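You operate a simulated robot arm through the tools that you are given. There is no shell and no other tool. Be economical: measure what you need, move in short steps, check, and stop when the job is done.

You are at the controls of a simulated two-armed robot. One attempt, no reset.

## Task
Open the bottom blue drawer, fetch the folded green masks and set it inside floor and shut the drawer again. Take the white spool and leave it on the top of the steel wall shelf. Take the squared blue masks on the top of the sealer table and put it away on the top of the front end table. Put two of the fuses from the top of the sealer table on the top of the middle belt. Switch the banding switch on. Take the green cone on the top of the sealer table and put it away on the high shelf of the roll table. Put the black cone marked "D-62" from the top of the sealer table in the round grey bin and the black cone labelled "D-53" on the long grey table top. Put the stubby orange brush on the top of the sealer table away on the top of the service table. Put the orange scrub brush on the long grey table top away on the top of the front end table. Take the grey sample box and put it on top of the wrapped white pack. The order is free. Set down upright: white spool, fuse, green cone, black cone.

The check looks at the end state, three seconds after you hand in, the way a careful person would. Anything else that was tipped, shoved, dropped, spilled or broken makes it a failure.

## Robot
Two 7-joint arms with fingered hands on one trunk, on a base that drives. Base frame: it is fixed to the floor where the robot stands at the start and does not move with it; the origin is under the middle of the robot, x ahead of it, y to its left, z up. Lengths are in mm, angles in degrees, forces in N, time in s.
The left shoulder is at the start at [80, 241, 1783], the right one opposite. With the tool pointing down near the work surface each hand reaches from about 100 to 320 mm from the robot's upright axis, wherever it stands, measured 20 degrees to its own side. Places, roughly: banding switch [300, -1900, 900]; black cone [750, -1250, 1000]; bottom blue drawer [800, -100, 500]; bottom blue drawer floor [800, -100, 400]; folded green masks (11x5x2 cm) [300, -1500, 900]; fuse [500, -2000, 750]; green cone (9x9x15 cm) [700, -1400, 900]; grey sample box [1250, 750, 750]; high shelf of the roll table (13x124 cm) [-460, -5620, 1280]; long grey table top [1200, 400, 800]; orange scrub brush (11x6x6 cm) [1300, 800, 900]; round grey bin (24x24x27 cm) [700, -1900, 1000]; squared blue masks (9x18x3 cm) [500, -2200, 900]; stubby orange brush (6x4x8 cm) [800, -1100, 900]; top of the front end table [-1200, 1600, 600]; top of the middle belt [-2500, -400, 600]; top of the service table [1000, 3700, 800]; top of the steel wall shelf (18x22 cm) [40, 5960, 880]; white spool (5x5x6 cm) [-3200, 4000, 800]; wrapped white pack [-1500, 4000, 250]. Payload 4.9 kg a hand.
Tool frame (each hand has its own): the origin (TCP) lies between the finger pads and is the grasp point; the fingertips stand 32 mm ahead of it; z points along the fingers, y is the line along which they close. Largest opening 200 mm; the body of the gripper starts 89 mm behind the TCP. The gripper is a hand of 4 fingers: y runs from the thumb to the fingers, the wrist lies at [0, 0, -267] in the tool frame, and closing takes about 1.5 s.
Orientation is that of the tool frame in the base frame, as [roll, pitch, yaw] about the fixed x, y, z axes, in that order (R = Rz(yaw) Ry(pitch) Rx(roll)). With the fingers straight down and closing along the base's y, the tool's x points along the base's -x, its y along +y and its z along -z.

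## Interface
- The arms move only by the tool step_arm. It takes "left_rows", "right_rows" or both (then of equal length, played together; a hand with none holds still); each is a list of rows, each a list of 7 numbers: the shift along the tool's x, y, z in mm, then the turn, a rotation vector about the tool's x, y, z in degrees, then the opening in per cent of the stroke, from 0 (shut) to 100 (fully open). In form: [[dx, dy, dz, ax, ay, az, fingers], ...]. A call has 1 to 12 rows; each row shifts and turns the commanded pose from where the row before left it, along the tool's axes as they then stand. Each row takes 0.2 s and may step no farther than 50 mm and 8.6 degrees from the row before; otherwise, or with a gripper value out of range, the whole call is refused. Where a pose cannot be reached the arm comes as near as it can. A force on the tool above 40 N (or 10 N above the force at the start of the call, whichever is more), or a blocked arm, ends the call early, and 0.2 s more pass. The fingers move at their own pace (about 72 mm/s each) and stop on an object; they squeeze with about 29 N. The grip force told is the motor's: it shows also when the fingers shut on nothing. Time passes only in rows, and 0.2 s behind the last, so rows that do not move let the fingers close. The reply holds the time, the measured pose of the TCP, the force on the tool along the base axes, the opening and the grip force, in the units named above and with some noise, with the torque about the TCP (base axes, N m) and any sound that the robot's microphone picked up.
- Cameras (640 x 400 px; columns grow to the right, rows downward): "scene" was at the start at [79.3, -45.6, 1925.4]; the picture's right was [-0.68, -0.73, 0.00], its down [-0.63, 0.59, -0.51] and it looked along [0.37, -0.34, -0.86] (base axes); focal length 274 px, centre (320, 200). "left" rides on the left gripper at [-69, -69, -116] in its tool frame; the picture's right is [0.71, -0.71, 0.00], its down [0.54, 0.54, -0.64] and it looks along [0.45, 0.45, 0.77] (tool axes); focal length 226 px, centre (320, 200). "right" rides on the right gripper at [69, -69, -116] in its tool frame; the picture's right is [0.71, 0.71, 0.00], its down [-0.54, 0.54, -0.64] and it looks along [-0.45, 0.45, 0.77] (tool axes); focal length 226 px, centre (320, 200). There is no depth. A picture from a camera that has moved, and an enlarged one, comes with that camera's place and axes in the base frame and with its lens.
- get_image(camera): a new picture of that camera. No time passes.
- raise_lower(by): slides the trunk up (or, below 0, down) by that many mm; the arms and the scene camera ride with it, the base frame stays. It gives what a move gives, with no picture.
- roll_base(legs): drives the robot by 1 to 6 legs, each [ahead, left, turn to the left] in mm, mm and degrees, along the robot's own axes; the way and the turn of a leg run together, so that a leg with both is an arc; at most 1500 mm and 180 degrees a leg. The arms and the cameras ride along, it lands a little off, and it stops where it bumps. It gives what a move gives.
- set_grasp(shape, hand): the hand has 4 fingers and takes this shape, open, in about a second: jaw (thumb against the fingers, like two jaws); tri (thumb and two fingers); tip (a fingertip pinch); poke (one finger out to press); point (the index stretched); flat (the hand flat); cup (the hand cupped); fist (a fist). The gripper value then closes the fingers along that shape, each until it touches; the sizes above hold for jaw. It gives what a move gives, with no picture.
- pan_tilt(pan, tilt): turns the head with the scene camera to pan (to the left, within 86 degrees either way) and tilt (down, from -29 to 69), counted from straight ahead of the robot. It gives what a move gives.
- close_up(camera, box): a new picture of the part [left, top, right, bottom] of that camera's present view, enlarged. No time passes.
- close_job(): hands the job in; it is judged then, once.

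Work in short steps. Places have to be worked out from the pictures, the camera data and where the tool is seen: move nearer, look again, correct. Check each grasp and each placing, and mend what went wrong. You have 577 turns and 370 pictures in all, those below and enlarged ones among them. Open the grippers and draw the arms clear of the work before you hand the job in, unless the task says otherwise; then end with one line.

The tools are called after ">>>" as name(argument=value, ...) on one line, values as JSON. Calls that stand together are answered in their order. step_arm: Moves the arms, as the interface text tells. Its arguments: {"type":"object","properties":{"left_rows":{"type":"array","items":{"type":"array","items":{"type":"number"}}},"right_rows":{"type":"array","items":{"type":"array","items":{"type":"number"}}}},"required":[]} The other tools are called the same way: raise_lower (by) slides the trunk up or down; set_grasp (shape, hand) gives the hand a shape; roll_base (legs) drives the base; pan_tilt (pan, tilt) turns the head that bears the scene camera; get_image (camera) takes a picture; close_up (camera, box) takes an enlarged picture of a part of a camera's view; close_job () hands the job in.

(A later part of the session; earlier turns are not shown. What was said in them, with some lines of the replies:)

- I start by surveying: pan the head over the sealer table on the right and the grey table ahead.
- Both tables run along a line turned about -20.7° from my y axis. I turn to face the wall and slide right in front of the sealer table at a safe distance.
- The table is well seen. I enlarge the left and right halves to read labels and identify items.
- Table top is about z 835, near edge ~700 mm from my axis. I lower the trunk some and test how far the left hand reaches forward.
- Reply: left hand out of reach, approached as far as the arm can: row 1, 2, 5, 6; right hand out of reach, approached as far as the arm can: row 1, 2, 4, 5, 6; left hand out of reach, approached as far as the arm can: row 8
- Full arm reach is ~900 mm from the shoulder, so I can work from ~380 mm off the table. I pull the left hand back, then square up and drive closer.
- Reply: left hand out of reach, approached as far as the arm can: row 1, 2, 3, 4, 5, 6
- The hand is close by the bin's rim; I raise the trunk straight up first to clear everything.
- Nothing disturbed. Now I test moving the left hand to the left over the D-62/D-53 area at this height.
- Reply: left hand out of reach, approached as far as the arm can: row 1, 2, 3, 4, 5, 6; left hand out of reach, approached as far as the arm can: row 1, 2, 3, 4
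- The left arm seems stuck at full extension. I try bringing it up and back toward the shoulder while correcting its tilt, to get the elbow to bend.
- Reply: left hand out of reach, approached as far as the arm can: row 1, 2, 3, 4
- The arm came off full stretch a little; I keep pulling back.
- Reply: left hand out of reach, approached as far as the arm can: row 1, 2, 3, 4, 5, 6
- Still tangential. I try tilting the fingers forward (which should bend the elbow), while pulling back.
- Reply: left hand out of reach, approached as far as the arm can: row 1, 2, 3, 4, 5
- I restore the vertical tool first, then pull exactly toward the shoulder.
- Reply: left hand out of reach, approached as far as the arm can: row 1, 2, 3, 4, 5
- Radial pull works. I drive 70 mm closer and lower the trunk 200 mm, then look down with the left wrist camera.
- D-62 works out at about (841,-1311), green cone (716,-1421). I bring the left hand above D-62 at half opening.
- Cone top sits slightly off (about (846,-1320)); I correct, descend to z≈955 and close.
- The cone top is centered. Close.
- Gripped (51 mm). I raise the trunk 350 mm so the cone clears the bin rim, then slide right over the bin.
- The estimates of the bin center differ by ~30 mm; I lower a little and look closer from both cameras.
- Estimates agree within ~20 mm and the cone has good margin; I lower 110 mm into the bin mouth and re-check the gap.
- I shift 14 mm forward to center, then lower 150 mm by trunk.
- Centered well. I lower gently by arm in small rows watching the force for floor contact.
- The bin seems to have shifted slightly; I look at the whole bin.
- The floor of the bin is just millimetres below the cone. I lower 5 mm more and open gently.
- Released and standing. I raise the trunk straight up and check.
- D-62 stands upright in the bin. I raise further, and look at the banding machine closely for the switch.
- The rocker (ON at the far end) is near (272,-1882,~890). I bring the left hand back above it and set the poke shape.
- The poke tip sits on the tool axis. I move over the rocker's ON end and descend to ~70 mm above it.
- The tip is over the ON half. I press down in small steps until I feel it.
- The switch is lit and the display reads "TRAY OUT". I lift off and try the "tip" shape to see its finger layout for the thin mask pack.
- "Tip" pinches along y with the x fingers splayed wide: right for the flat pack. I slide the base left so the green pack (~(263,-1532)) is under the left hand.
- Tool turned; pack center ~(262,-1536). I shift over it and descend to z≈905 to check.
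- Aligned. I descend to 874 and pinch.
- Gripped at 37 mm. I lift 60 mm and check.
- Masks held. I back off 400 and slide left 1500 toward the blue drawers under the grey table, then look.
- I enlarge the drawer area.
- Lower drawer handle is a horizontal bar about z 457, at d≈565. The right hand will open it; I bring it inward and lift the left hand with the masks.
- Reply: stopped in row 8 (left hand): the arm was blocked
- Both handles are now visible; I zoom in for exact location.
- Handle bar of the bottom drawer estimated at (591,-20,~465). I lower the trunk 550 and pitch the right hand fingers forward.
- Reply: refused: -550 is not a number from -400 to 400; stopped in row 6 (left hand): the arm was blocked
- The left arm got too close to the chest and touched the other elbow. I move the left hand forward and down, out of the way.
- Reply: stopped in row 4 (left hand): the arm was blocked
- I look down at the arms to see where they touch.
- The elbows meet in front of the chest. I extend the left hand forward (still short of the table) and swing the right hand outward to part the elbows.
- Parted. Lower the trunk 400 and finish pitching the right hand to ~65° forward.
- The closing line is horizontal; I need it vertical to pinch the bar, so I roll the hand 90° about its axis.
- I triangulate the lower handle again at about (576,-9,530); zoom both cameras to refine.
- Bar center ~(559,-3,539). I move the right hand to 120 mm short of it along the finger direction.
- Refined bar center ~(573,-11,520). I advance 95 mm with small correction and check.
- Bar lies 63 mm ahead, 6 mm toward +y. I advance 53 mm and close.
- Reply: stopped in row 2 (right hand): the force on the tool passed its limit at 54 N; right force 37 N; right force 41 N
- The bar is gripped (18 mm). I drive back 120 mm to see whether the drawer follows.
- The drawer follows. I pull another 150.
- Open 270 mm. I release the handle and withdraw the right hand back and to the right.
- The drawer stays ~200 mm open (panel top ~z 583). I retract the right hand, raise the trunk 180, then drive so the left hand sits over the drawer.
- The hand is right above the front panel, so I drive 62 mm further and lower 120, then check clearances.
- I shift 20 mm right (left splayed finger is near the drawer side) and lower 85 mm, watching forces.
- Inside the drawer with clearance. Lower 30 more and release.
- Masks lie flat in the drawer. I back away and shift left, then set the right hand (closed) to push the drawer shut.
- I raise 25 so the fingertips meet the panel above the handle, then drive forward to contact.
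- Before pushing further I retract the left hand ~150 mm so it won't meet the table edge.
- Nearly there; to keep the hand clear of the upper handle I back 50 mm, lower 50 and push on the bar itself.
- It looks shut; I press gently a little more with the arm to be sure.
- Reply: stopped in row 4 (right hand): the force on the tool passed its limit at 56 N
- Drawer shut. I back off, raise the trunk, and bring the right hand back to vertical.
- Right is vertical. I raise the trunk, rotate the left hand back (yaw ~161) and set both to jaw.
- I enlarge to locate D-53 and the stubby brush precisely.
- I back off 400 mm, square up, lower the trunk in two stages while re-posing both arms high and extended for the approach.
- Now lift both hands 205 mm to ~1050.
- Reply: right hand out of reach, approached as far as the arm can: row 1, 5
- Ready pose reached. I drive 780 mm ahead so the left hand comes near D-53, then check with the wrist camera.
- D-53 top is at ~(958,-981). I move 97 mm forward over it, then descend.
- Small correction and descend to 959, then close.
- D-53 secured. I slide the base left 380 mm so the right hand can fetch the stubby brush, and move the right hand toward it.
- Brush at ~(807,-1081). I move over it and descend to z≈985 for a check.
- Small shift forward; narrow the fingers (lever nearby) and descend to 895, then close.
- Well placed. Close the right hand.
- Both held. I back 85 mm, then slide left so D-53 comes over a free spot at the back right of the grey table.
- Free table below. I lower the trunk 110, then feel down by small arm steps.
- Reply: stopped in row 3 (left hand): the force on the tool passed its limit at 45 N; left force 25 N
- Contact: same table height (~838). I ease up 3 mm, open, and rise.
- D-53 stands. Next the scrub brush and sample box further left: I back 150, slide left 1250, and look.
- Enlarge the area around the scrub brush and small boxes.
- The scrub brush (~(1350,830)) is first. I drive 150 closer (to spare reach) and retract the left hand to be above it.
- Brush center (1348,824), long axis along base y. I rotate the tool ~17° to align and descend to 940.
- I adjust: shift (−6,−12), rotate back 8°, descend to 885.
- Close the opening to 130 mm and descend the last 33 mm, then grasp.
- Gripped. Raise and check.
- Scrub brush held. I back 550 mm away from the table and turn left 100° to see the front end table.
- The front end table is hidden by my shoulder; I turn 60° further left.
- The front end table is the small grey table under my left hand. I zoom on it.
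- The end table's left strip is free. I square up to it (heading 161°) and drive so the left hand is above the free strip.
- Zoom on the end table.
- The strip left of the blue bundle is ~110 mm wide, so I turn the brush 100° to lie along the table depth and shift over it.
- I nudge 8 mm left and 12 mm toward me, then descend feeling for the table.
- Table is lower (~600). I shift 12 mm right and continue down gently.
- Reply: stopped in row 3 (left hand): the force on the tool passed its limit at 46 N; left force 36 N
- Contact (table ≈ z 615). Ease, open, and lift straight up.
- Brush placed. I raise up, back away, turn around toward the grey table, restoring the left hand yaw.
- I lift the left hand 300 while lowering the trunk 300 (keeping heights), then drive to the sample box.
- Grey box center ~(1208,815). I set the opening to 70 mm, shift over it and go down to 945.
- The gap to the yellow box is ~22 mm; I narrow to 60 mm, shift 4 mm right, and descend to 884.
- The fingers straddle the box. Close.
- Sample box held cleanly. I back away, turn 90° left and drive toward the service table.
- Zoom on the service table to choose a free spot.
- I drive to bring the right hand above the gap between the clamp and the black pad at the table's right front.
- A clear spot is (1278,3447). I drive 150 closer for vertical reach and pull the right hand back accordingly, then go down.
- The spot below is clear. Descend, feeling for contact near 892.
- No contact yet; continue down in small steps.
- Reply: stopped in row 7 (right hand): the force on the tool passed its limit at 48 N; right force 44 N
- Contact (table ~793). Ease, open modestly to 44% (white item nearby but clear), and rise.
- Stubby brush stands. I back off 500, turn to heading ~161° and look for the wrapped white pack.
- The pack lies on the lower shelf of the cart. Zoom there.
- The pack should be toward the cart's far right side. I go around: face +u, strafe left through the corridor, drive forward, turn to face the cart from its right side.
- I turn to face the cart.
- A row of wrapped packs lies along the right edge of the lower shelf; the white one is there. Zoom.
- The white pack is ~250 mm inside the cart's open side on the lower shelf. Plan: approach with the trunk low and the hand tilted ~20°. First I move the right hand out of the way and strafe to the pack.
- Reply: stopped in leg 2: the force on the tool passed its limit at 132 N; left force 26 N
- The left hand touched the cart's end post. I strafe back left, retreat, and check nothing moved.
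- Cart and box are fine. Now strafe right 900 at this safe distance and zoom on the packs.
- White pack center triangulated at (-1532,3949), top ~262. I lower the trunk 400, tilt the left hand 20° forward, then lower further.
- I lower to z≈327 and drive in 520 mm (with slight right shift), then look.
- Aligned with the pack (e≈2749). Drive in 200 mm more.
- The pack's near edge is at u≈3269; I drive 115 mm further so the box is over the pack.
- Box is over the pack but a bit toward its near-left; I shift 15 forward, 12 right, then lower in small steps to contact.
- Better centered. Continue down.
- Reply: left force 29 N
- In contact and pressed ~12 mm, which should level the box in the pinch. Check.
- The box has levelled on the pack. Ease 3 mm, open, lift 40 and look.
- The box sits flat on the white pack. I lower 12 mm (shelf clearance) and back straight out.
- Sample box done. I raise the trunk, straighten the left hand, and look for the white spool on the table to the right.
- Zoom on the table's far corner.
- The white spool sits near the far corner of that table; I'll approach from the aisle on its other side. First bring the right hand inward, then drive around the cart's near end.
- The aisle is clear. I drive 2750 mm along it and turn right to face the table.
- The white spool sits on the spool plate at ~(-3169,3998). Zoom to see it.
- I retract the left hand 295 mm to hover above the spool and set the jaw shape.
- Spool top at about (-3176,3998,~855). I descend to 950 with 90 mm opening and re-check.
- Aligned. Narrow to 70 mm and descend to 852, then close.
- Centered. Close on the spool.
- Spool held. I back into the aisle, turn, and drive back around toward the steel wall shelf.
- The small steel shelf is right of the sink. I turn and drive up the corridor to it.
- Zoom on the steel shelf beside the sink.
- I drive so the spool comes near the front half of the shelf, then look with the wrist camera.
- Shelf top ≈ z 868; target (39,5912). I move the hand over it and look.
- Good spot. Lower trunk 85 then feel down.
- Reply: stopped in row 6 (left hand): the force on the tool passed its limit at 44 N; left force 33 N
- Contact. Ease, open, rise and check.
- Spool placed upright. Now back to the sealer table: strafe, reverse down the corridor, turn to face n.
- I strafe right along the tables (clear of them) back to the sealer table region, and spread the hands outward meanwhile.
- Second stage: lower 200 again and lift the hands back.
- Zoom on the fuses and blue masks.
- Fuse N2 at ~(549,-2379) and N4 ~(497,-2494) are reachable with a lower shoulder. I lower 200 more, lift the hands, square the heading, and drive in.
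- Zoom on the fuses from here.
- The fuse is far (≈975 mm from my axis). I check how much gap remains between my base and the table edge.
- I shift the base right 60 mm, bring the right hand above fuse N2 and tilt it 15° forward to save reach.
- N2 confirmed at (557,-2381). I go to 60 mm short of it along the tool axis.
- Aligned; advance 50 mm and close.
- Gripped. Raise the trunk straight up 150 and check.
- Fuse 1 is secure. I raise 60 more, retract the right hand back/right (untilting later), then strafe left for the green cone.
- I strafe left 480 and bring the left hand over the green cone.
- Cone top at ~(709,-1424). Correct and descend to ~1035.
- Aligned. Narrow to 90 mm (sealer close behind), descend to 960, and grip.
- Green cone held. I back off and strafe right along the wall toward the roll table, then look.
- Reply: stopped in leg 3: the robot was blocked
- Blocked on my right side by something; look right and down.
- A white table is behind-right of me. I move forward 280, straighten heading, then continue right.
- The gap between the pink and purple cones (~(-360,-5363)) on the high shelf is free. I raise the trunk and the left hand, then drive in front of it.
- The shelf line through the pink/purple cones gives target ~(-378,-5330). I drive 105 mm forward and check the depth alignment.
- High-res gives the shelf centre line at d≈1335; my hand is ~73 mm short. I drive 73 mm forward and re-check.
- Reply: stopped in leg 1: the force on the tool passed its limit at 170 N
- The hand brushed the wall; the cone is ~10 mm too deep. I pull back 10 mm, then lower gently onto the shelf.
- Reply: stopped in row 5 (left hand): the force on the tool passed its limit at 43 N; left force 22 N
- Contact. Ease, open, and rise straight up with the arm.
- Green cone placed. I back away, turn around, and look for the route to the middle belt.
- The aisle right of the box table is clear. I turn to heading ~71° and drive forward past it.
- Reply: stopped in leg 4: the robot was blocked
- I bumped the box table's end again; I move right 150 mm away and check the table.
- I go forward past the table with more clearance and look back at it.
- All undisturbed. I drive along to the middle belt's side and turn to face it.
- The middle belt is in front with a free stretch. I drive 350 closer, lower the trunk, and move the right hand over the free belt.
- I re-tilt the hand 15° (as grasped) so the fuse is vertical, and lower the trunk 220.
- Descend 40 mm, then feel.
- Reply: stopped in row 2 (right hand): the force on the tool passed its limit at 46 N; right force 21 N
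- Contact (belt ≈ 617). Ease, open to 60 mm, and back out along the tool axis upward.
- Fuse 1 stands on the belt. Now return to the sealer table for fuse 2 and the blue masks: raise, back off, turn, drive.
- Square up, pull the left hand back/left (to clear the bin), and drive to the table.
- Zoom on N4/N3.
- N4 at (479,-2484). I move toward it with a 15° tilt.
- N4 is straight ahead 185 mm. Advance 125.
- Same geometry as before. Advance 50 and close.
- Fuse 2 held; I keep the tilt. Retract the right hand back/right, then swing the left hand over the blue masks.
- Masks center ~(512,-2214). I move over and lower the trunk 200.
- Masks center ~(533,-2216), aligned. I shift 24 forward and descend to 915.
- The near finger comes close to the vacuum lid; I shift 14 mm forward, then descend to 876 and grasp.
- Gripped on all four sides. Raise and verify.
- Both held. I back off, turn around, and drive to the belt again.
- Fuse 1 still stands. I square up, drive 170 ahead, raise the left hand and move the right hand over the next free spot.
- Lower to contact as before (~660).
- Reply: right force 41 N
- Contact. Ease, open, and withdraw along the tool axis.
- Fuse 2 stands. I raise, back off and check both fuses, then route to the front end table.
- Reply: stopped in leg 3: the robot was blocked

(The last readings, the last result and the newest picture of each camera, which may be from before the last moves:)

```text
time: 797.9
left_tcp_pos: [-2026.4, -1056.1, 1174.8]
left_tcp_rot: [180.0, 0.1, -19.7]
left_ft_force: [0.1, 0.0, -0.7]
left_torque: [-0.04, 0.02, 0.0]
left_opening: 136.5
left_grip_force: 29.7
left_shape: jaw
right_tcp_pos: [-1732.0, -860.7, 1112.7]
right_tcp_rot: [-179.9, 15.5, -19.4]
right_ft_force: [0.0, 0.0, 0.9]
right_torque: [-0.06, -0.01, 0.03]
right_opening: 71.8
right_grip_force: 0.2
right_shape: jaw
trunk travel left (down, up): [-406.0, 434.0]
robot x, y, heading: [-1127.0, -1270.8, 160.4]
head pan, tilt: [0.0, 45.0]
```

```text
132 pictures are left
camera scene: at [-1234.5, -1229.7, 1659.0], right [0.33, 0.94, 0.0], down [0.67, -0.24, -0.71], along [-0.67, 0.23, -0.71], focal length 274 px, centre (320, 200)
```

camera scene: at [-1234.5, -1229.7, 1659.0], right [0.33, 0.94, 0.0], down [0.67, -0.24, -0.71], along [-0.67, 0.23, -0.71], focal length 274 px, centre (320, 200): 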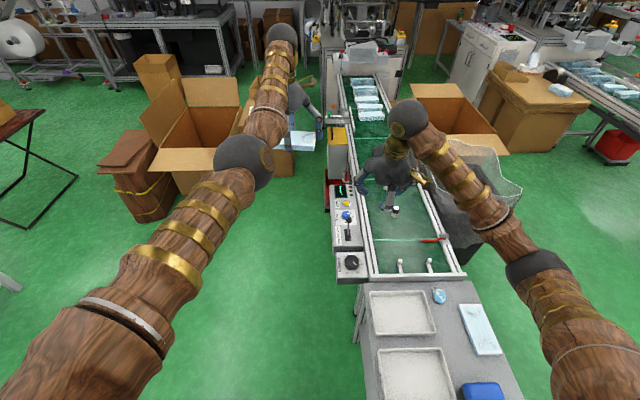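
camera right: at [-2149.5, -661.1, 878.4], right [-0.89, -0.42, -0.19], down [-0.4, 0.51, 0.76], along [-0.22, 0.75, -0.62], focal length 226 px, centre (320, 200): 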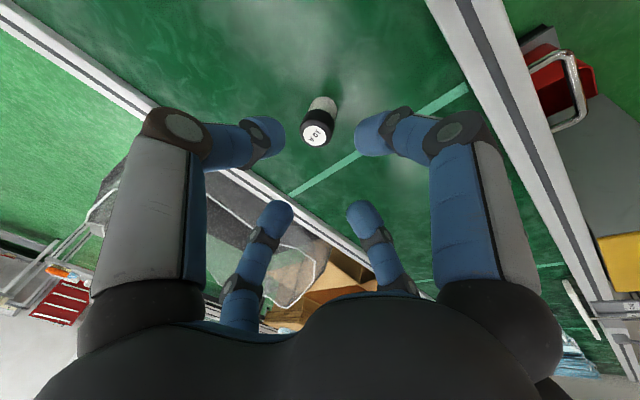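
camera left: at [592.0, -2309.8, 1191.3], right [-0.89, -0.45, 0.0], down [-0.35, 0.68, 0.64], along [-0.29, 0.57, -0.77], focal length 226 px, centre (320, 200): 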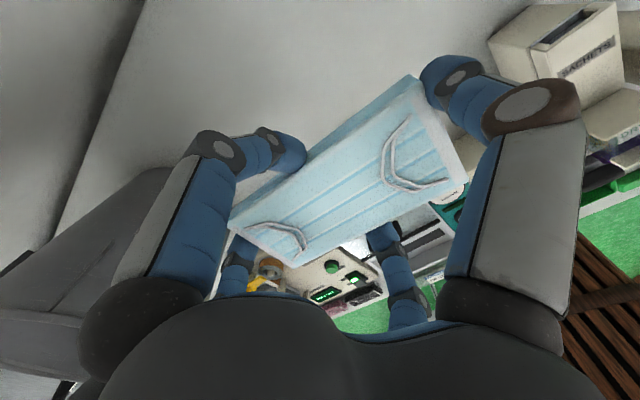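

I touched the middle end table's side; I back off from it and take a wider path (closer to the grey tables' aisle).

>>> roll_base(legs=[[0, 150, 0], [-530, 0, 0]])

>>> get_image(camera="scene")

```text
time: 802.1
left_tcp_pos: [-1566.4, -1393.0, 1175.8]
left_tcp_rot: [180.0, 0.1, -19.1]
left_ft_force: [-0.6, 0.0, 0.0]
left_torque: [0.0, -0.02, -0.02]
left_opening: 136.4
left_grip_force: 29.1
left_shape: jaw
right_tcp_pos: [-1277.3, -1192.9, 1113.3]
right_tcp_rot: [-179.7, 15.6, -18.6]
right_ft_force: [-1.2, 0.5, -0.1]
right_torque: [-0.01, 0.04, 0.02]
right_opening: 71.7
right_grip_force: 0.0
right_shape: jaw
trunk travel left (down, up): [-406.0, 434.0]
robot x, y, heading: [-665.5, -1596.0, 161.5]
head pan, tilt: [0.0, 45.0]
```

```text
131 pictures are left
camera scene: at [-773.0, -1556.5, 1659.3], right [0.32, 0.95, 0.0], down [0.67, -0.23, -0.71], along [-0.67, 0.23, -0.71], focal length 274 px, centre (320, 200)
```

scene: 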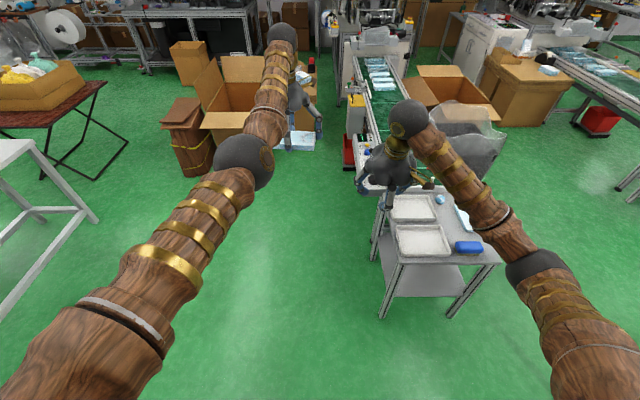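

Now strafe right 2890 mm to face the front end table, then approach.

>>> roll_base(legs=[[0, -1450, 0], [0, -1440, 0]])

>>> get_image(camera="scene")

```text
time: 815.7
left_tcp_pos: [-688.7, 1262.2, 1177.5]
left_tcp_rot: [180.0, 0.1, -17.7]
left_ft_force: [1.2, -0.3, -0.4]
left_torque: [-0.01, -0.01, -0.01]
left_opening: 136.3
left_grip_force: 29.2
left_shape: jaw
right_tcp_pos: [-403.9, 1466.4, 1113.9]
right_tcp_rot: [-179.8, 15.7, -17.3]
right_ft_force: [0.6, 0.1, -0.7]
right_torque: [-0.03, -0.01, -0.02]
right_opening: 71.9
right_grip_force: 0.1
right_shape: jaw
trunk travel left (down, up): [-406.0, 434.0]
robot x, y, heading: [218.3, 1081.5, 162.7]
head pan, tilt: [0.0, 45.0]
```

```text
130 pictures are left
camera scene: at [110.1, 1116.5, 1659.4], right [0.3, 0.95, 0.0], down [0.68, -0.21, -0.71], along [-0.67, 0.21, -0.71], focal length 274 px, centre (320, 200)
```

scene: 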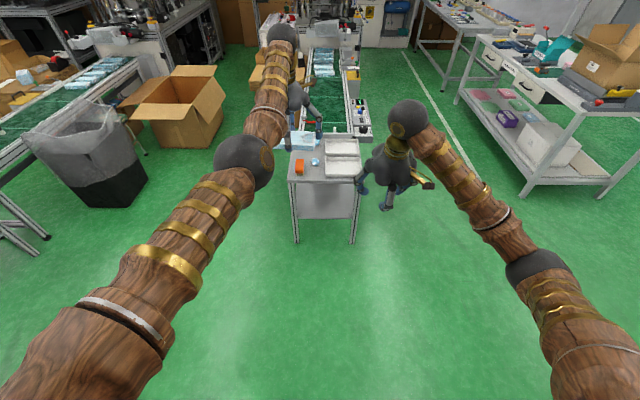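

I rotate the left hand 91° (mask long axis along the table depth), and move the right hand up and outward.

>>> step_arm(left_rows=[[0, 0, 0, 0, 0, 8.3, 5], [0, 0, 0, 0, 0, 8.3, 5], [0, 0, 0, 0, 0, 8.3, 5], [0, 0, 0, 0, 0, 8.3, 5], [0, 0, 0, 0, 0, 8.3, 5], [0, 0, 0, 0, 0, 8.3, 5], [0, 0, 0, 0, 0, 8.3, 5], [0, 0, 0, 0, 0, 8.3, 5], [0, 0, 0, 0, 0, 8.3, 5], [0, 0, 0, 0, 0, 8.3, 5], [0, 0, 0, 0, 0, 8, 5]], right_rows=[[0, -30, -30, 0, 5, 0, 40], [0, -30, -30, 0, 5, 0, 40], [0, -30, -30, 0, 5, 0, 40], [0, -30, -30, 0, 0, 0, 40], [0, -30, -30, 0, 0, 0, 40], [0, -20, -20, 0, 0, 0, 40], [0, -20, -20, 0, 0, 0, 40], [0, 0, 0, 0, 0, 0, 40], [0, 0, 0, 0, 0, 0, 40], [0, 0, 0, 0, 0, 0, 40], [0, 0, 0, 0, 0, 0, 40]])

>>> roll_base(legs=[[0, 0, -1.5], [560, 0, 0]])

>>> raise_lower(by=-250)

>>> get_image(camera="left")

>>> get_image(camera="scene")

```text
time: 818.1
left_tcp_pos: [-686.9, 1260.7, 1177.3]
left_tcp_rot: [179.9, 0.1, -108.7]
left_ft_force: [-0.2, -0.2, 0.7]
left_torque: [0.02, 0.02, 0.02]
left_opening: 136.3
left_grip_force: 28.6
left_shape: jaw
right_tcp_pos: [-327.2, 1644.0, 1304.0]
right_tcp_rot: [-179.8, 0.6, -17.2]
right_ft_force: [-0.1, 0.1, -0.3]
right_torque: [-0.02, -0.01, 0.02]
right_opening: 79.7
right_grip_force: 0.1
right_shape: jaw
trunk travel left (down, up): [-406.0, 434.0]
robot x, y, heading: [220.5, 1081.7, 162.8]
head pan, tilt: [0.0, 45.0]
```

```text
time: 821.6
left_tcp_pos: [-1205.3, 1446.7, 1176.4]
left_tcp_rot: [179.9, 0.1, -109.4]
left_ft_force: [-0.5, 0.2, -0.2]
left_torque: [0.03, 0.03, 0.01]
left_opening: 136.2
left_grip_force: 29.0
left_shape: jaw
right_tcp_pos: [-842.3, 1823.4, 1304.2]
right_tcp_rot: [-179.8, 0.6, -18.0]
right_ft_force: [-0.3, 0.5, 0.8]
right_torque: [0.02, 0.0, 0.0]
right_opening: 79.5
right_grip_force: 0.1
right_shape: jaw
trunk travel left (down, up): [-406.0, 434.0]
robot x, y, heading: [-302.0, 1257.8, 162.2]
head pan, tilt: [0.0, 45.0]
```

```text
time: 824.2
left_tcp_pos: [-1206.0, 1446.4, 927.5]
left_tcp_rot: [179.8, 0.0, -109.4]
left_ft_force: [0.1, -0.5, 0.0]
left_torque: [0.02, -0.02, 0.01]
left_opening: 136.5
left_grip_force: 29.3
left_shape: jaw
right_tcp_pos: [-842.8, 1823.9, 1052.6]
right_tcp_rot: [-179.8, 0.6, -17.9]
right_ft_force: [-0.4, 0.3, 0.2]
right_torque: [-0.02, 0.01, -0.01]
right_opening: 79.5
right_grip_force: 0.0
right_shape: jaw
trunk travel left (down, up): [-156.0, 684.0]
robot x, y, heading: [-303.7, 1254.0, 162.0]
head pan, tilt: [0.0, 45.0]
```

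```text
129 pictures are left
camera left: at [-1117.1, 1487.2, 1043.3], right [0.43, -0.9, 0.0], down [-0.69, -0.33, 0.64], along [-0.58, -0.28, -0.76], focal length 226 px, centre (320, 200)
```

left: 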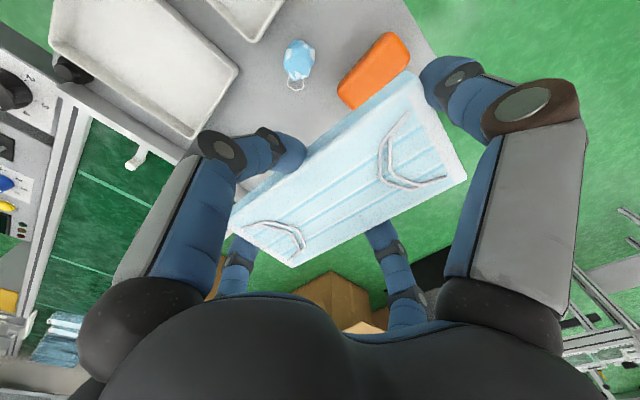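

```text
128 pictures are left
camera scene: at [-410.6, 1291.7, 1409.5], right [0.31, 0.95, 0.0], down [0.67, -0.22, -0.71], along [-0.67, 0.22, -0.71], focal length 274 px, centre (320, 200)
```

scene: 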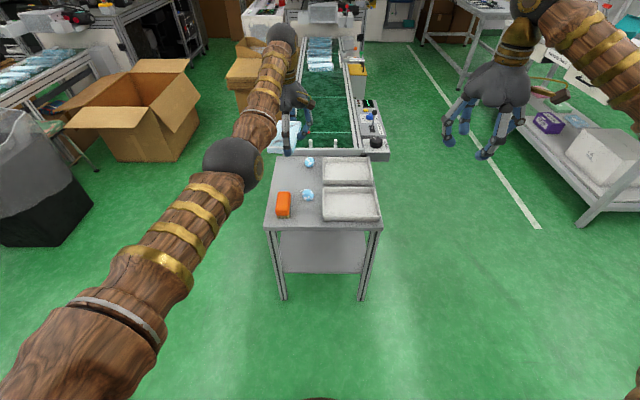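

Zoom on the end table to plan the placement.

>>> close_up(camera="scene", box=[250, 135, 400, 240])

```text
3.81 times, centred on (325, 188) of scene
camera zoom: at [-410.6, 1291.7, 1409.5], right [0.31, 0.95, 0.0], down [0.67, -0.22, -0.71], along [-0.67, 0.22, -0.71], focal length 1046 px, centre (301, 248)
```

zoom: 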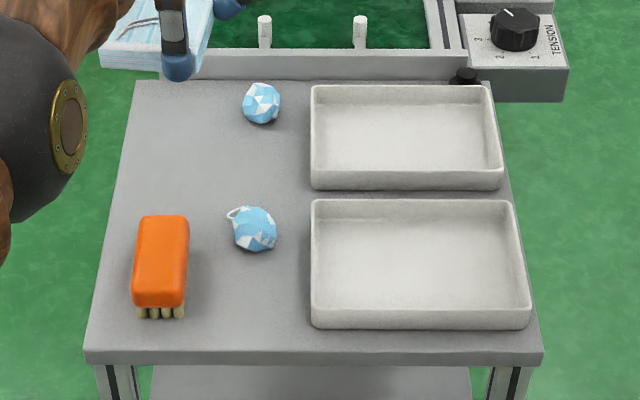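

I drive ahead 170 and left 39, pull the arm back 55 for reach margin, and lower 150.

>>> roll_base(legs=[[178, 39, -1]])

>>> step_arm(left_rows=[[0, -28, 0, 0, 0, 0, 5], [0, -28, 0, 0, 0, 0, 5]])

>>> raise_lower(by=-150)

>>> get_image(camera="left")

>>> get_image(camera="scene")

```text
time: 825.7
left_tcp_pos: [-1384.1, 1482.3, 927.3]
left_tcp_rot: [179.9, -0.1, -110.4]
left_ft_force: [-0.2, -0.8, -0.4]
left_torque: [0.01, 0.01, 0.02]
left_opening: 136.1
left_grip_force: 29.2
left_shape: jaw
right_tcp_pos: [-1013.4, 1852.9, 1053.6]
right_tcp_rot: [-179.8, 0.6, -19.0]
right_ft_force: [0.1, -0.2, -0.8]
right_torque: [0.0, 0.01, 0.01]
right_opening: 79.7
right_grip_force: 0.1
right_shape: jaw
trunk travel left (down, up): [-156.0, 684.0]
robot x, y, heading: [-482.0, 1276.2, 161.0]
head pan, tilt: [0.0, 45.0]
```

```text
time: 826.3
left_tcp_pos: [-1328.7, 1459.4, 925.9]
left_tcp_rot: [179.9, -0.2, -110.3]
left_ft_force: [-0.4, -2.5, -2.7]
left_torque: [0.23, -0.08, 0.0]
left_opening: 136.3
left_grip_force: 29.3
left_shape: jaw
right_tcp_pos: [-1012.8, 1852.1, 1053.7]
right_tcp_rot: [-179.8, 0.6, -19.1]
right_ft_force: [-0.7, 0.0, 0.5]
right_torque: [-0.01, -0.02, 0.02]
right_opening: 79.4
right_grip_force: 0.0
right_shape: jaw
trunk travel left (down, up): [-156.0, 684.0]
robot x, y, heading: [-485.0, 1278.1, 160.9]
head pan, tilt: [0.0, 45.0]
```

```text
time: 828.1
left_tcp_pos: [-1328.8, 1460.6, 776.3]
left_tcp_rot: [179.7, 0.0, -110.5]
left_ft_force: [0.5, 0.0, -0.4]
left_torque: [0.0, -0.03, 0.0]
left_opening: 136.1
left_grip_force: 29.2
left_shape: jaw
right_tcp_pos: [-1012.9, 1853.1, 905.2]
right_tcp_rot: [-179.9, 0.7, -19.0]
right_ft_force: [-0.1, 0.1, -0.1]
right_torque: [0.0, -0.01, -0.01]
right_opening: 79.9
right_grip_force: 0.0
right_shape: jaw
trunk travel left (down, up): [-6.0, 834.0]
robot x, y, heading: [-484.3, 1275.8, 160.9]
head pan, tilt: [0.0, 45.0]
```

```text
126 pictures are left
camera left: at [-1239.4, 1500.2, 893.2], right [0.42, -0.91, 0.0], down [-0.69, -0.32, 0.64], along [-0.59, -0.27, -0.76], focal length 226 px, centre (320, 200)
```

left: 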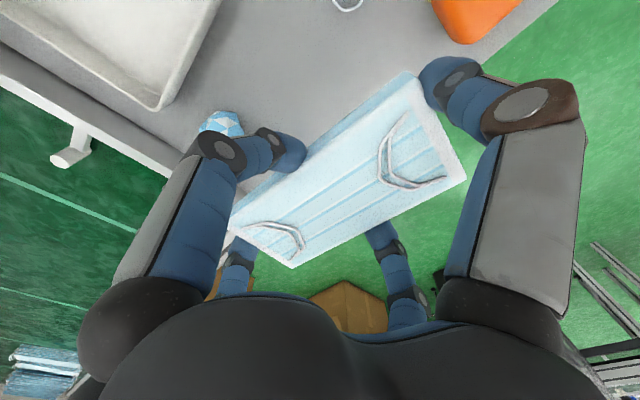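

```text
125 pictures are left
camera scene: at [-590.1, 1313.1, 1259.6], right [0.33, 0.95, 0.0], down [0.67, -0.23, -0.71], along [-0.67, 0.23, -0.71], focal length 274 px, centre (320, 200)
```

scene: 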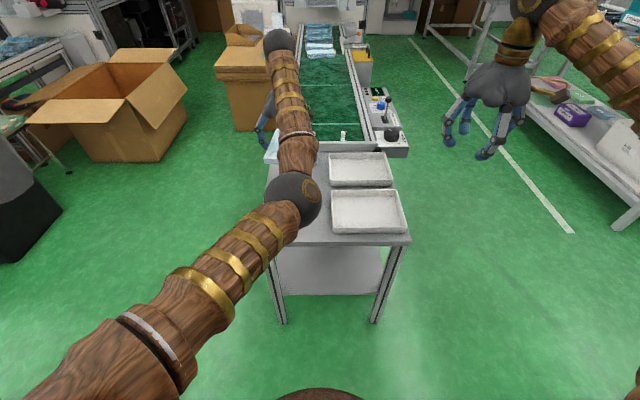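

Mask centre is on target. Shift 8 mm left and descend with the arm.

>>> step_arm(left_rows=[[8, 0, 20, 0, 0, 0, 5], [0, 0, 30, 0, 0, 0, 5], [0, 0, 30, 0, 0, 0, 5], [0, 0, 30, 0, 0, 0, 5]])

>>> get_image(camera="left")

```text
time: 829.1
left_tcp_pos: [-1332.9, 1451.8, 665.7]
left_tcp_rot: [180.0, -0.1, -110.5]
left_ft_force: [-0.1, 0.2, -1.0]
left_torque: [-0.04, -0.01, -0.02]
left_opening: 136.2
left_grip_force: 28.7
left_shape: jaw
right_tcp_pos: [-1013.5, 1852.7, 904.0]
right_tcp_rot: [-179.7, 0.6, -18.9]
right_ft_force: [0.8, -0.5, 0.7]
right_torque: [0.02, -0.01, 0.04]
right_opening: 79.6
right_grip_force: 0.2
right_shape: jaw
trunk travel left (down, up): [-6.0, 834.0]
robot x, y, heading: [-484.1, 1274.4, 160.8]
head pan, tilt: [0.0, 45.0]
```

```text
124 pictures are left
camera left: at [-1242.5, 1491.8, 781.7], right [0.42, -0.91, 0.0], down [-0.7, -0.32, 0.64], along [-0.59, -0.27, -0.77], focal length 226 px, centre (320, 200)
```

left: 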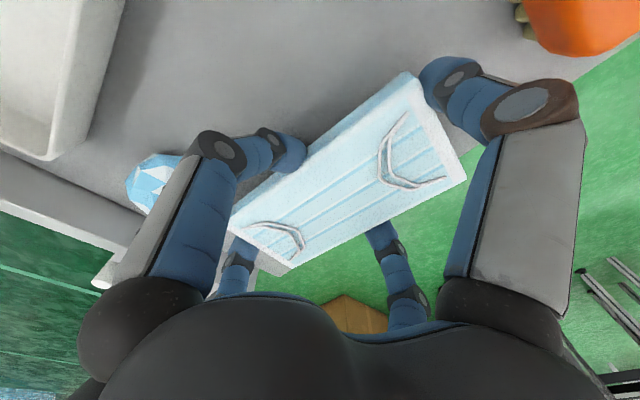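

Mask edge is right at the table's left rim; I shift 11 mm back right and lower to contact.

>>> step_arm(left_rows=[[-11, 0, 3, 0, 0, 0, 5], [0, 0, 4, 0, 0, 0, 5], [0, 0, 4, 0, 0, 0, 5], [0, 0, 4, 0, 0, 0, 5], [0, 0, 4, 0, 0, 0, 5]])

>>> get_image(camera="left")

```text
time: 830.3
left_tcp_pos: [-1327.1, 1463.7, 653.1]
left_tcp_rot: [179.4, -0.1, -110.4]
left_ft_force: [-3.8, 1.6, 30.6]
left_torque: [-0.81, -1.39, -0.12]
left_opening: 136.4
left_grip_force: 29.4
left_shape: jaw
right_tcp_pos: [-1012.0, 1851.6, 907.9]
right_tcp_rot: [-179.9, 0.7, -18.9]
right_ft_force: [-0.2, -0.2, 1.1]
right_torque: [-0.03, -0.02, -0.01]
right_opening: 79.7
right_grip_force: 0.0
right_shape: jaw
trunk travel left (down, up): [-6.0, 834.0]
robot x, y, heading: [-486.4, 1277.7, 160.8]
head pan, tilt: [0.0, 45.0]
```

```text
123 pictures are left
camera left: at [-1236.8, 1503.0, 768.6], right [0.42, -0.91, -0.01], down [-0.69, -0.32, 0.65], along [-0.59, -0.27, -0.76], focal length 226 px, centre (320, 200)
```

left: 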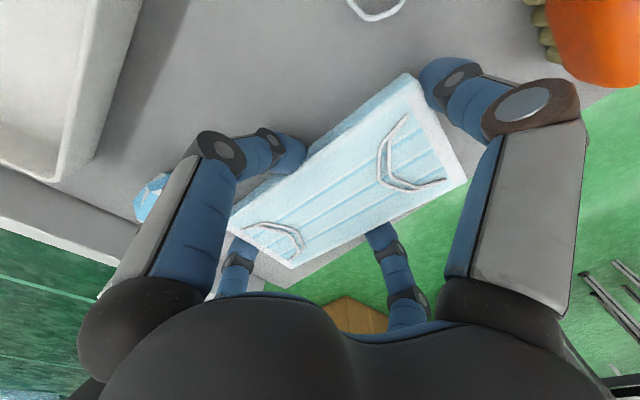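

Contact with proper margin. Ease 2 mm and open fully, then check before rising.

>>> step_arm(left_rows=[[0, 0, -2, 0, 0, 0, 5], [0, 0, 0, 0, 0, 0, 75], [0, 0, 0, 0, 0, 0, 85], [0, 0, 0, 0, 0, 0, 92], [0, 0, 0, 0, 0, 0, 96], [0, 0, 0, 0, 0, 0, 96]])

>>> get_image(camera="left")

```text
time: 831.7
left_tcp_pos: [-1327.3, 1463.3, 650.7]
left_tcp_rot: [179.8, 0.0, -110.3]
left_ft_force: [-4.5, 0.0, 20.4]
left_torque: [-0.23, -1.46, -0.12]
left_opening: 191.4
left_grip_force: 0.0
left_shape: jaw
right_tcp_pos: [-1011.3, 1852.1, 905.1]
right_tcp_rot: [-179.9, 0.7, -19.0]
right_ft_force: [0.7, -0.5, -0.2]
right_torque: [0.03, 0.01, 0.0]
right_opening: 79.7
right_grip_force: 0.1
right_shape: jaw
trunk travel left (down, up): [-6.0, 834.0]
robot x, y, heading: [-483.3, 1274.6, 161.0]
head pan, tilt: [0.0, 45.0]
```

```text
122 pictures are left
camera left: at [-1237.3, 1502.9, 766.3], right [0.42, -0.91, 0.0], down [-0.69, -0.32, 0.65], along [-0.59, -0.27, -0.76], focal length 226 px, centre (320, 200)
```

left: 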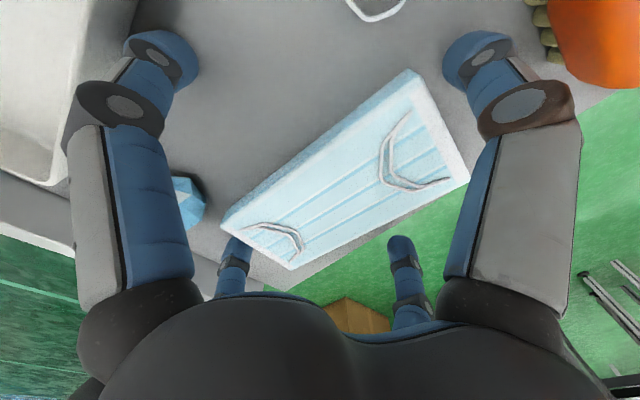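

Released. Raise the trunk straight up and inspect.

>>> raise_lower(by=250)

>>> get_image(camera="left")

>>> close_up(camera="scene", box=[230, 130, 430, 290])

```text
time: 834.3
left_tcp_pos: [-1327.9, 1464.1, 897.3]
left_tcp_rot: [179.9, 0.0, -110.3]
left_ft_force: [-0.9, -1.1, 0.8]
left_torque: [-0.02, 0.0, 0.04]
left_opening: 192.0
left_grip_force: 0.1
left_shape: jaw
right_tcp_pos: [-1013.7, 1852.8, 1155.6]
right_tcp_rot: [-179.8, 0.6, -19.0]
right_ft_force: [0.6, 0.6, 0.1]
right_torque: [-0.02, -0.01, 0.02]
right_opening: 79.9
right_grip_force: 0.0
right_shape: jaw
trunk travel left (down, up): [-256.0, 584.0]
robot x, y, heading: [-484.0, 1275.7, 161.2]
head pan, tilt: [0.0, 45.0]
```

```text
121 pictures are left
camera left: at [-1238.5, 1503.5, 1015.0], right [0.42, -0.91, 0.0], down [-0.7, -0.32, 0.64], along [-0.59, -0.27, -0.76], focal length 226 px, centre (320, 200)
```

left: 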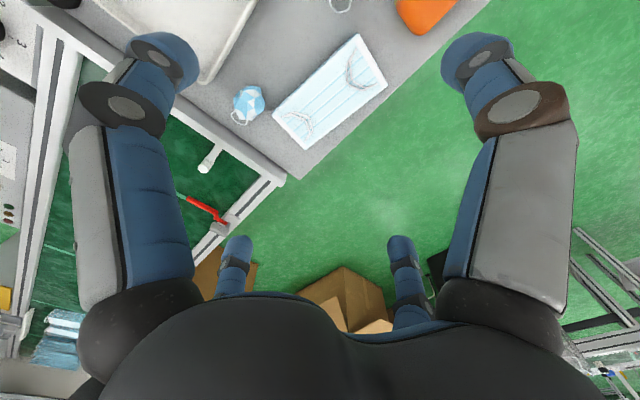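

```text
2.50 times, centred on (330, 210) of scene
camera zoom: at [-590.6, 1313.4, 1509.4], right [0.33, 0.95, 0.0], down [0.67, -0.23, -0.71], along [-0.67, 0.23, -0.71], focal length 686 px, centre (295, 175)
```

zoom: 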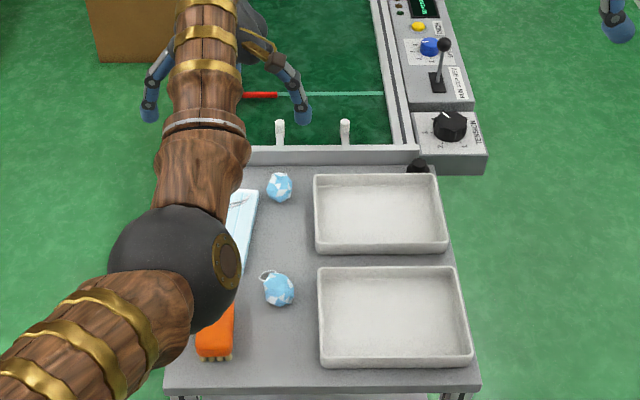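

Everything is in place. I back away from the table with both hands open and high for a last look.

>>> raise_lower(by=150)

>>> roll_base(legs=[[-450, 0, 0]])

>>> step_arm(left_rows=[[0, 0, 0, 0, 0, 0, 100], [0, 0, 0, 0, 0, 0, 100]], right_rows=[[0, 0, 0, 0, 0, 0, 100], [0, 0, 0, 0, 0, 0, 100]])

>>> get_image(camera="scene")

>>> pan_tilt(pan=70, tilt=25)

>>> get_image(camera="scene")

```text
time: 836.0
left_tcp_pos: [-1329.4, 1465.0, 1048.3]
left_tcp_rot: [179.9, 0.0, -110.3]
left_ft_force: [0.4, -0.3, 0.0]
left_torque: [-0.05, 0.02, 0.0]
left_opening: 191.6
left_grip_force: 0.0
left_shape: jaw
right_tcp_pos: [-1013.3, 1852.7, 1303.5]
right_tcp_rot: [-179.8, 0.7, -19.0]
right_ft_force: [-1.1, -0.4, -0.1]
right_torque: [-0.03, -0.01, 0.0]
right_opening: 79.9
right_grip_force: 0.1
right_shape: jaw
trunk travel left (down, up): [-406.0, 434.0]
robot x, y, heading: [-484.6, 1279.0, 161.1]
head pan, tilt: [0.0, 45.0]
```

```text
time: 838.7
left_tcp_pos: [-909.8, 1316.5, 1048.5]
left_tcp_rot: [179.8, 0.0, -110.2]
left_ft_force: [0.1, 0.0, 0.4]
left_torque: [0.0, -0.02, -0.01]
left_opening: 192.0
left_grip_force: 0.2
left_shape: jaw
right_tcp_pos: [-596.4, 1707.2, 1303.8]
right_tcp_rot: [-179.8, 0.6, -18.7]
right_ft_force: [0.5, 0.2, 0.0]
right_torque: [-0.01, -0.02, 0.01]
right_opening: 79.7
right_grip_force: 0.1
right_shape: jaw
trunk travel left (down, up): [-406.0, 434.0]
robot x, y, heading: [-64.0, 1133.6, 161.6]
head pan, tilt: [0.0, 45.0]
```

```text
time: 839.3
left_tcp_pos: [-910.4, 1315.8, 1048.6]
left_tcp_rot: [179.9, 0.0, -110.1]
left_ft_force: [-0.1, -0.6, 0.2]
left_torque: [-0.04, -0.02, 0.04]
left_opening: 199.7
left_grip_force: 0.1
left_shape: jaw
right_tcp_pos: [-595.5, 1706.7, 1304.1]
right_tcp_rot: [-179.8, 0.6, -18.8]
right_ft_force: [-0.6, -0.2, 0.5]
right_torque: [-0.04, -0.01, 0.02]
right_opening: 164.0
right_grip_force: 0.0
right_shape: jaw
trunk travel left (down, up): [-406.0, 434.0]
robot x, y, heading: [-62.7, 1132.0, 161.3]
head pan, tilt: [0.0, 45.0]
```

```text
119 pictures are left
camera scene: at [-171.0, 1169.5, 1659.4], right [0.32, 0.95, 0.0], down [0.67, -0.23, -0.71], along [-0.67, 0.23, -0.71], focal length 274 px, centre (320, 200)
```

scene: 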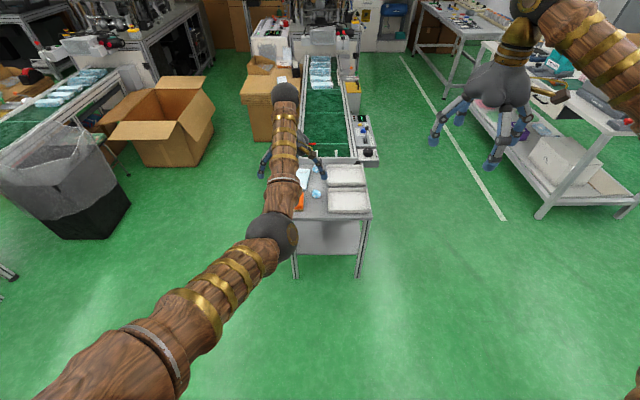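

```text
time: 840.7
left_tcp_pos: [-909.2, 1315.7, 1048.1]
left_tcp_rot: [179.9, 0.0, -110.1]
left_ft_force: [0.1, 0.7, -0.9]
left_torque: [0.04, -0.01, -0.02]
left_opening: 199.9
left_grip_force: 0.1
left_shape: jaw
right_tcp_pos: [-595.7, 1705.9, 1303.7]
right_tcp_rot: [-179.7, 0.7, -18.8]
right_ft_force: [-0.9, 0.4, -0.6]
right_torque: [-0.02, -0.02, 0.0]
right_opening: 199.9
right_grip_force: 0.0
right_shape: jaw
trunk travel left (down, up): [-406.0, 434.0]
robot x, y, heading: [-65.7, 1133.3, 161.5]
head pan, tilt: [70.0, 25.0]
```

```text
118 pictures are left
camera scene: at [-151.1, 1071.2, 1690.0], right [-0.78, 0.63, 0.0], down [0.26, 0.33, -0.91], along [-0.57, -0.71, -0.42], focal length 274 px, centre (320, 200)
```

scene: 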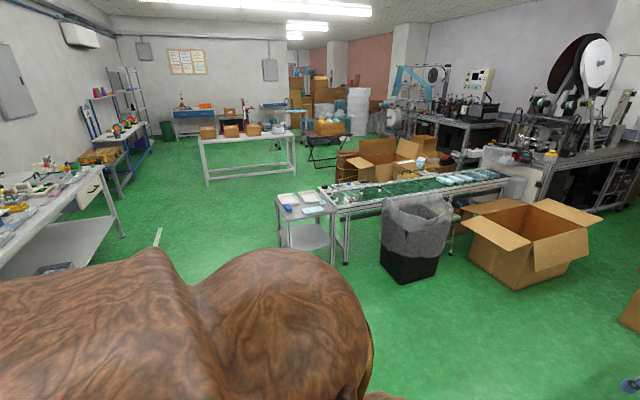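

I zoom to verify both fuses on the belt and the middle end table, and the roll shelf.

>>> close_up(camera="scene", box=[265, 160, 445, 260])

>>> close_up(camera="scene", box=[0, 70, 160, 170])

```text
3.56 times, centred on (355, 210) of scene
camera zoom: at [-151.1, 1071.2, 1690.0], right [-0.78, 0.63, 0.0], down [0.26, 0.33, -0.91], along [-0.57, -0.71, -0.42], focal length 976 px, centre (196, 164)
```

zoom: 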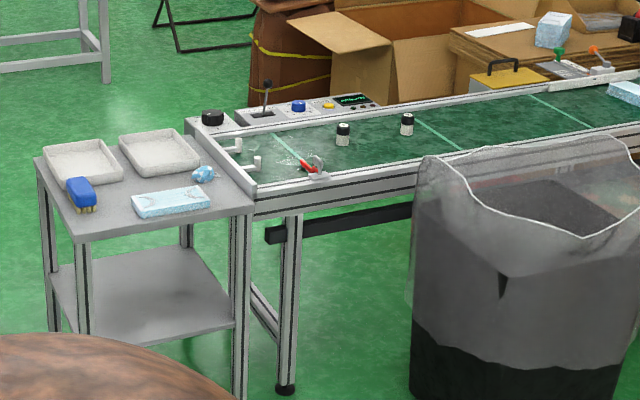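

```text
4.00 times, centred on (80, 120) of scene
camera zoom: at [-151.1, 1071.2, 1690.0], right [-0.78, 0.63, 0.0], down [0.26, 0.33, -0.91], along [-0.57, -0.71, -0.42], focal length 1098 px, centre (1280, 520)
```

zoom: 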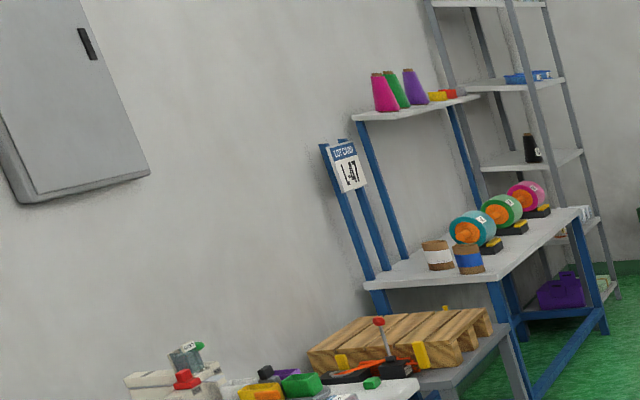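

Both fuses stand upright on the belt, the green cone stands on the high shelf, and the hands are empty and clear. I hand the job in.

>>> close_job()

```text
The job is handed in.
```

I did every task on the list and handed the job in. While driving, I bumped the mask cart's end post, the table with boxes and the middle belt's end table; everything on them stayed standing and looked in place afterwards. The grey bin also moved a centimetre or two while I set D-62 inside.
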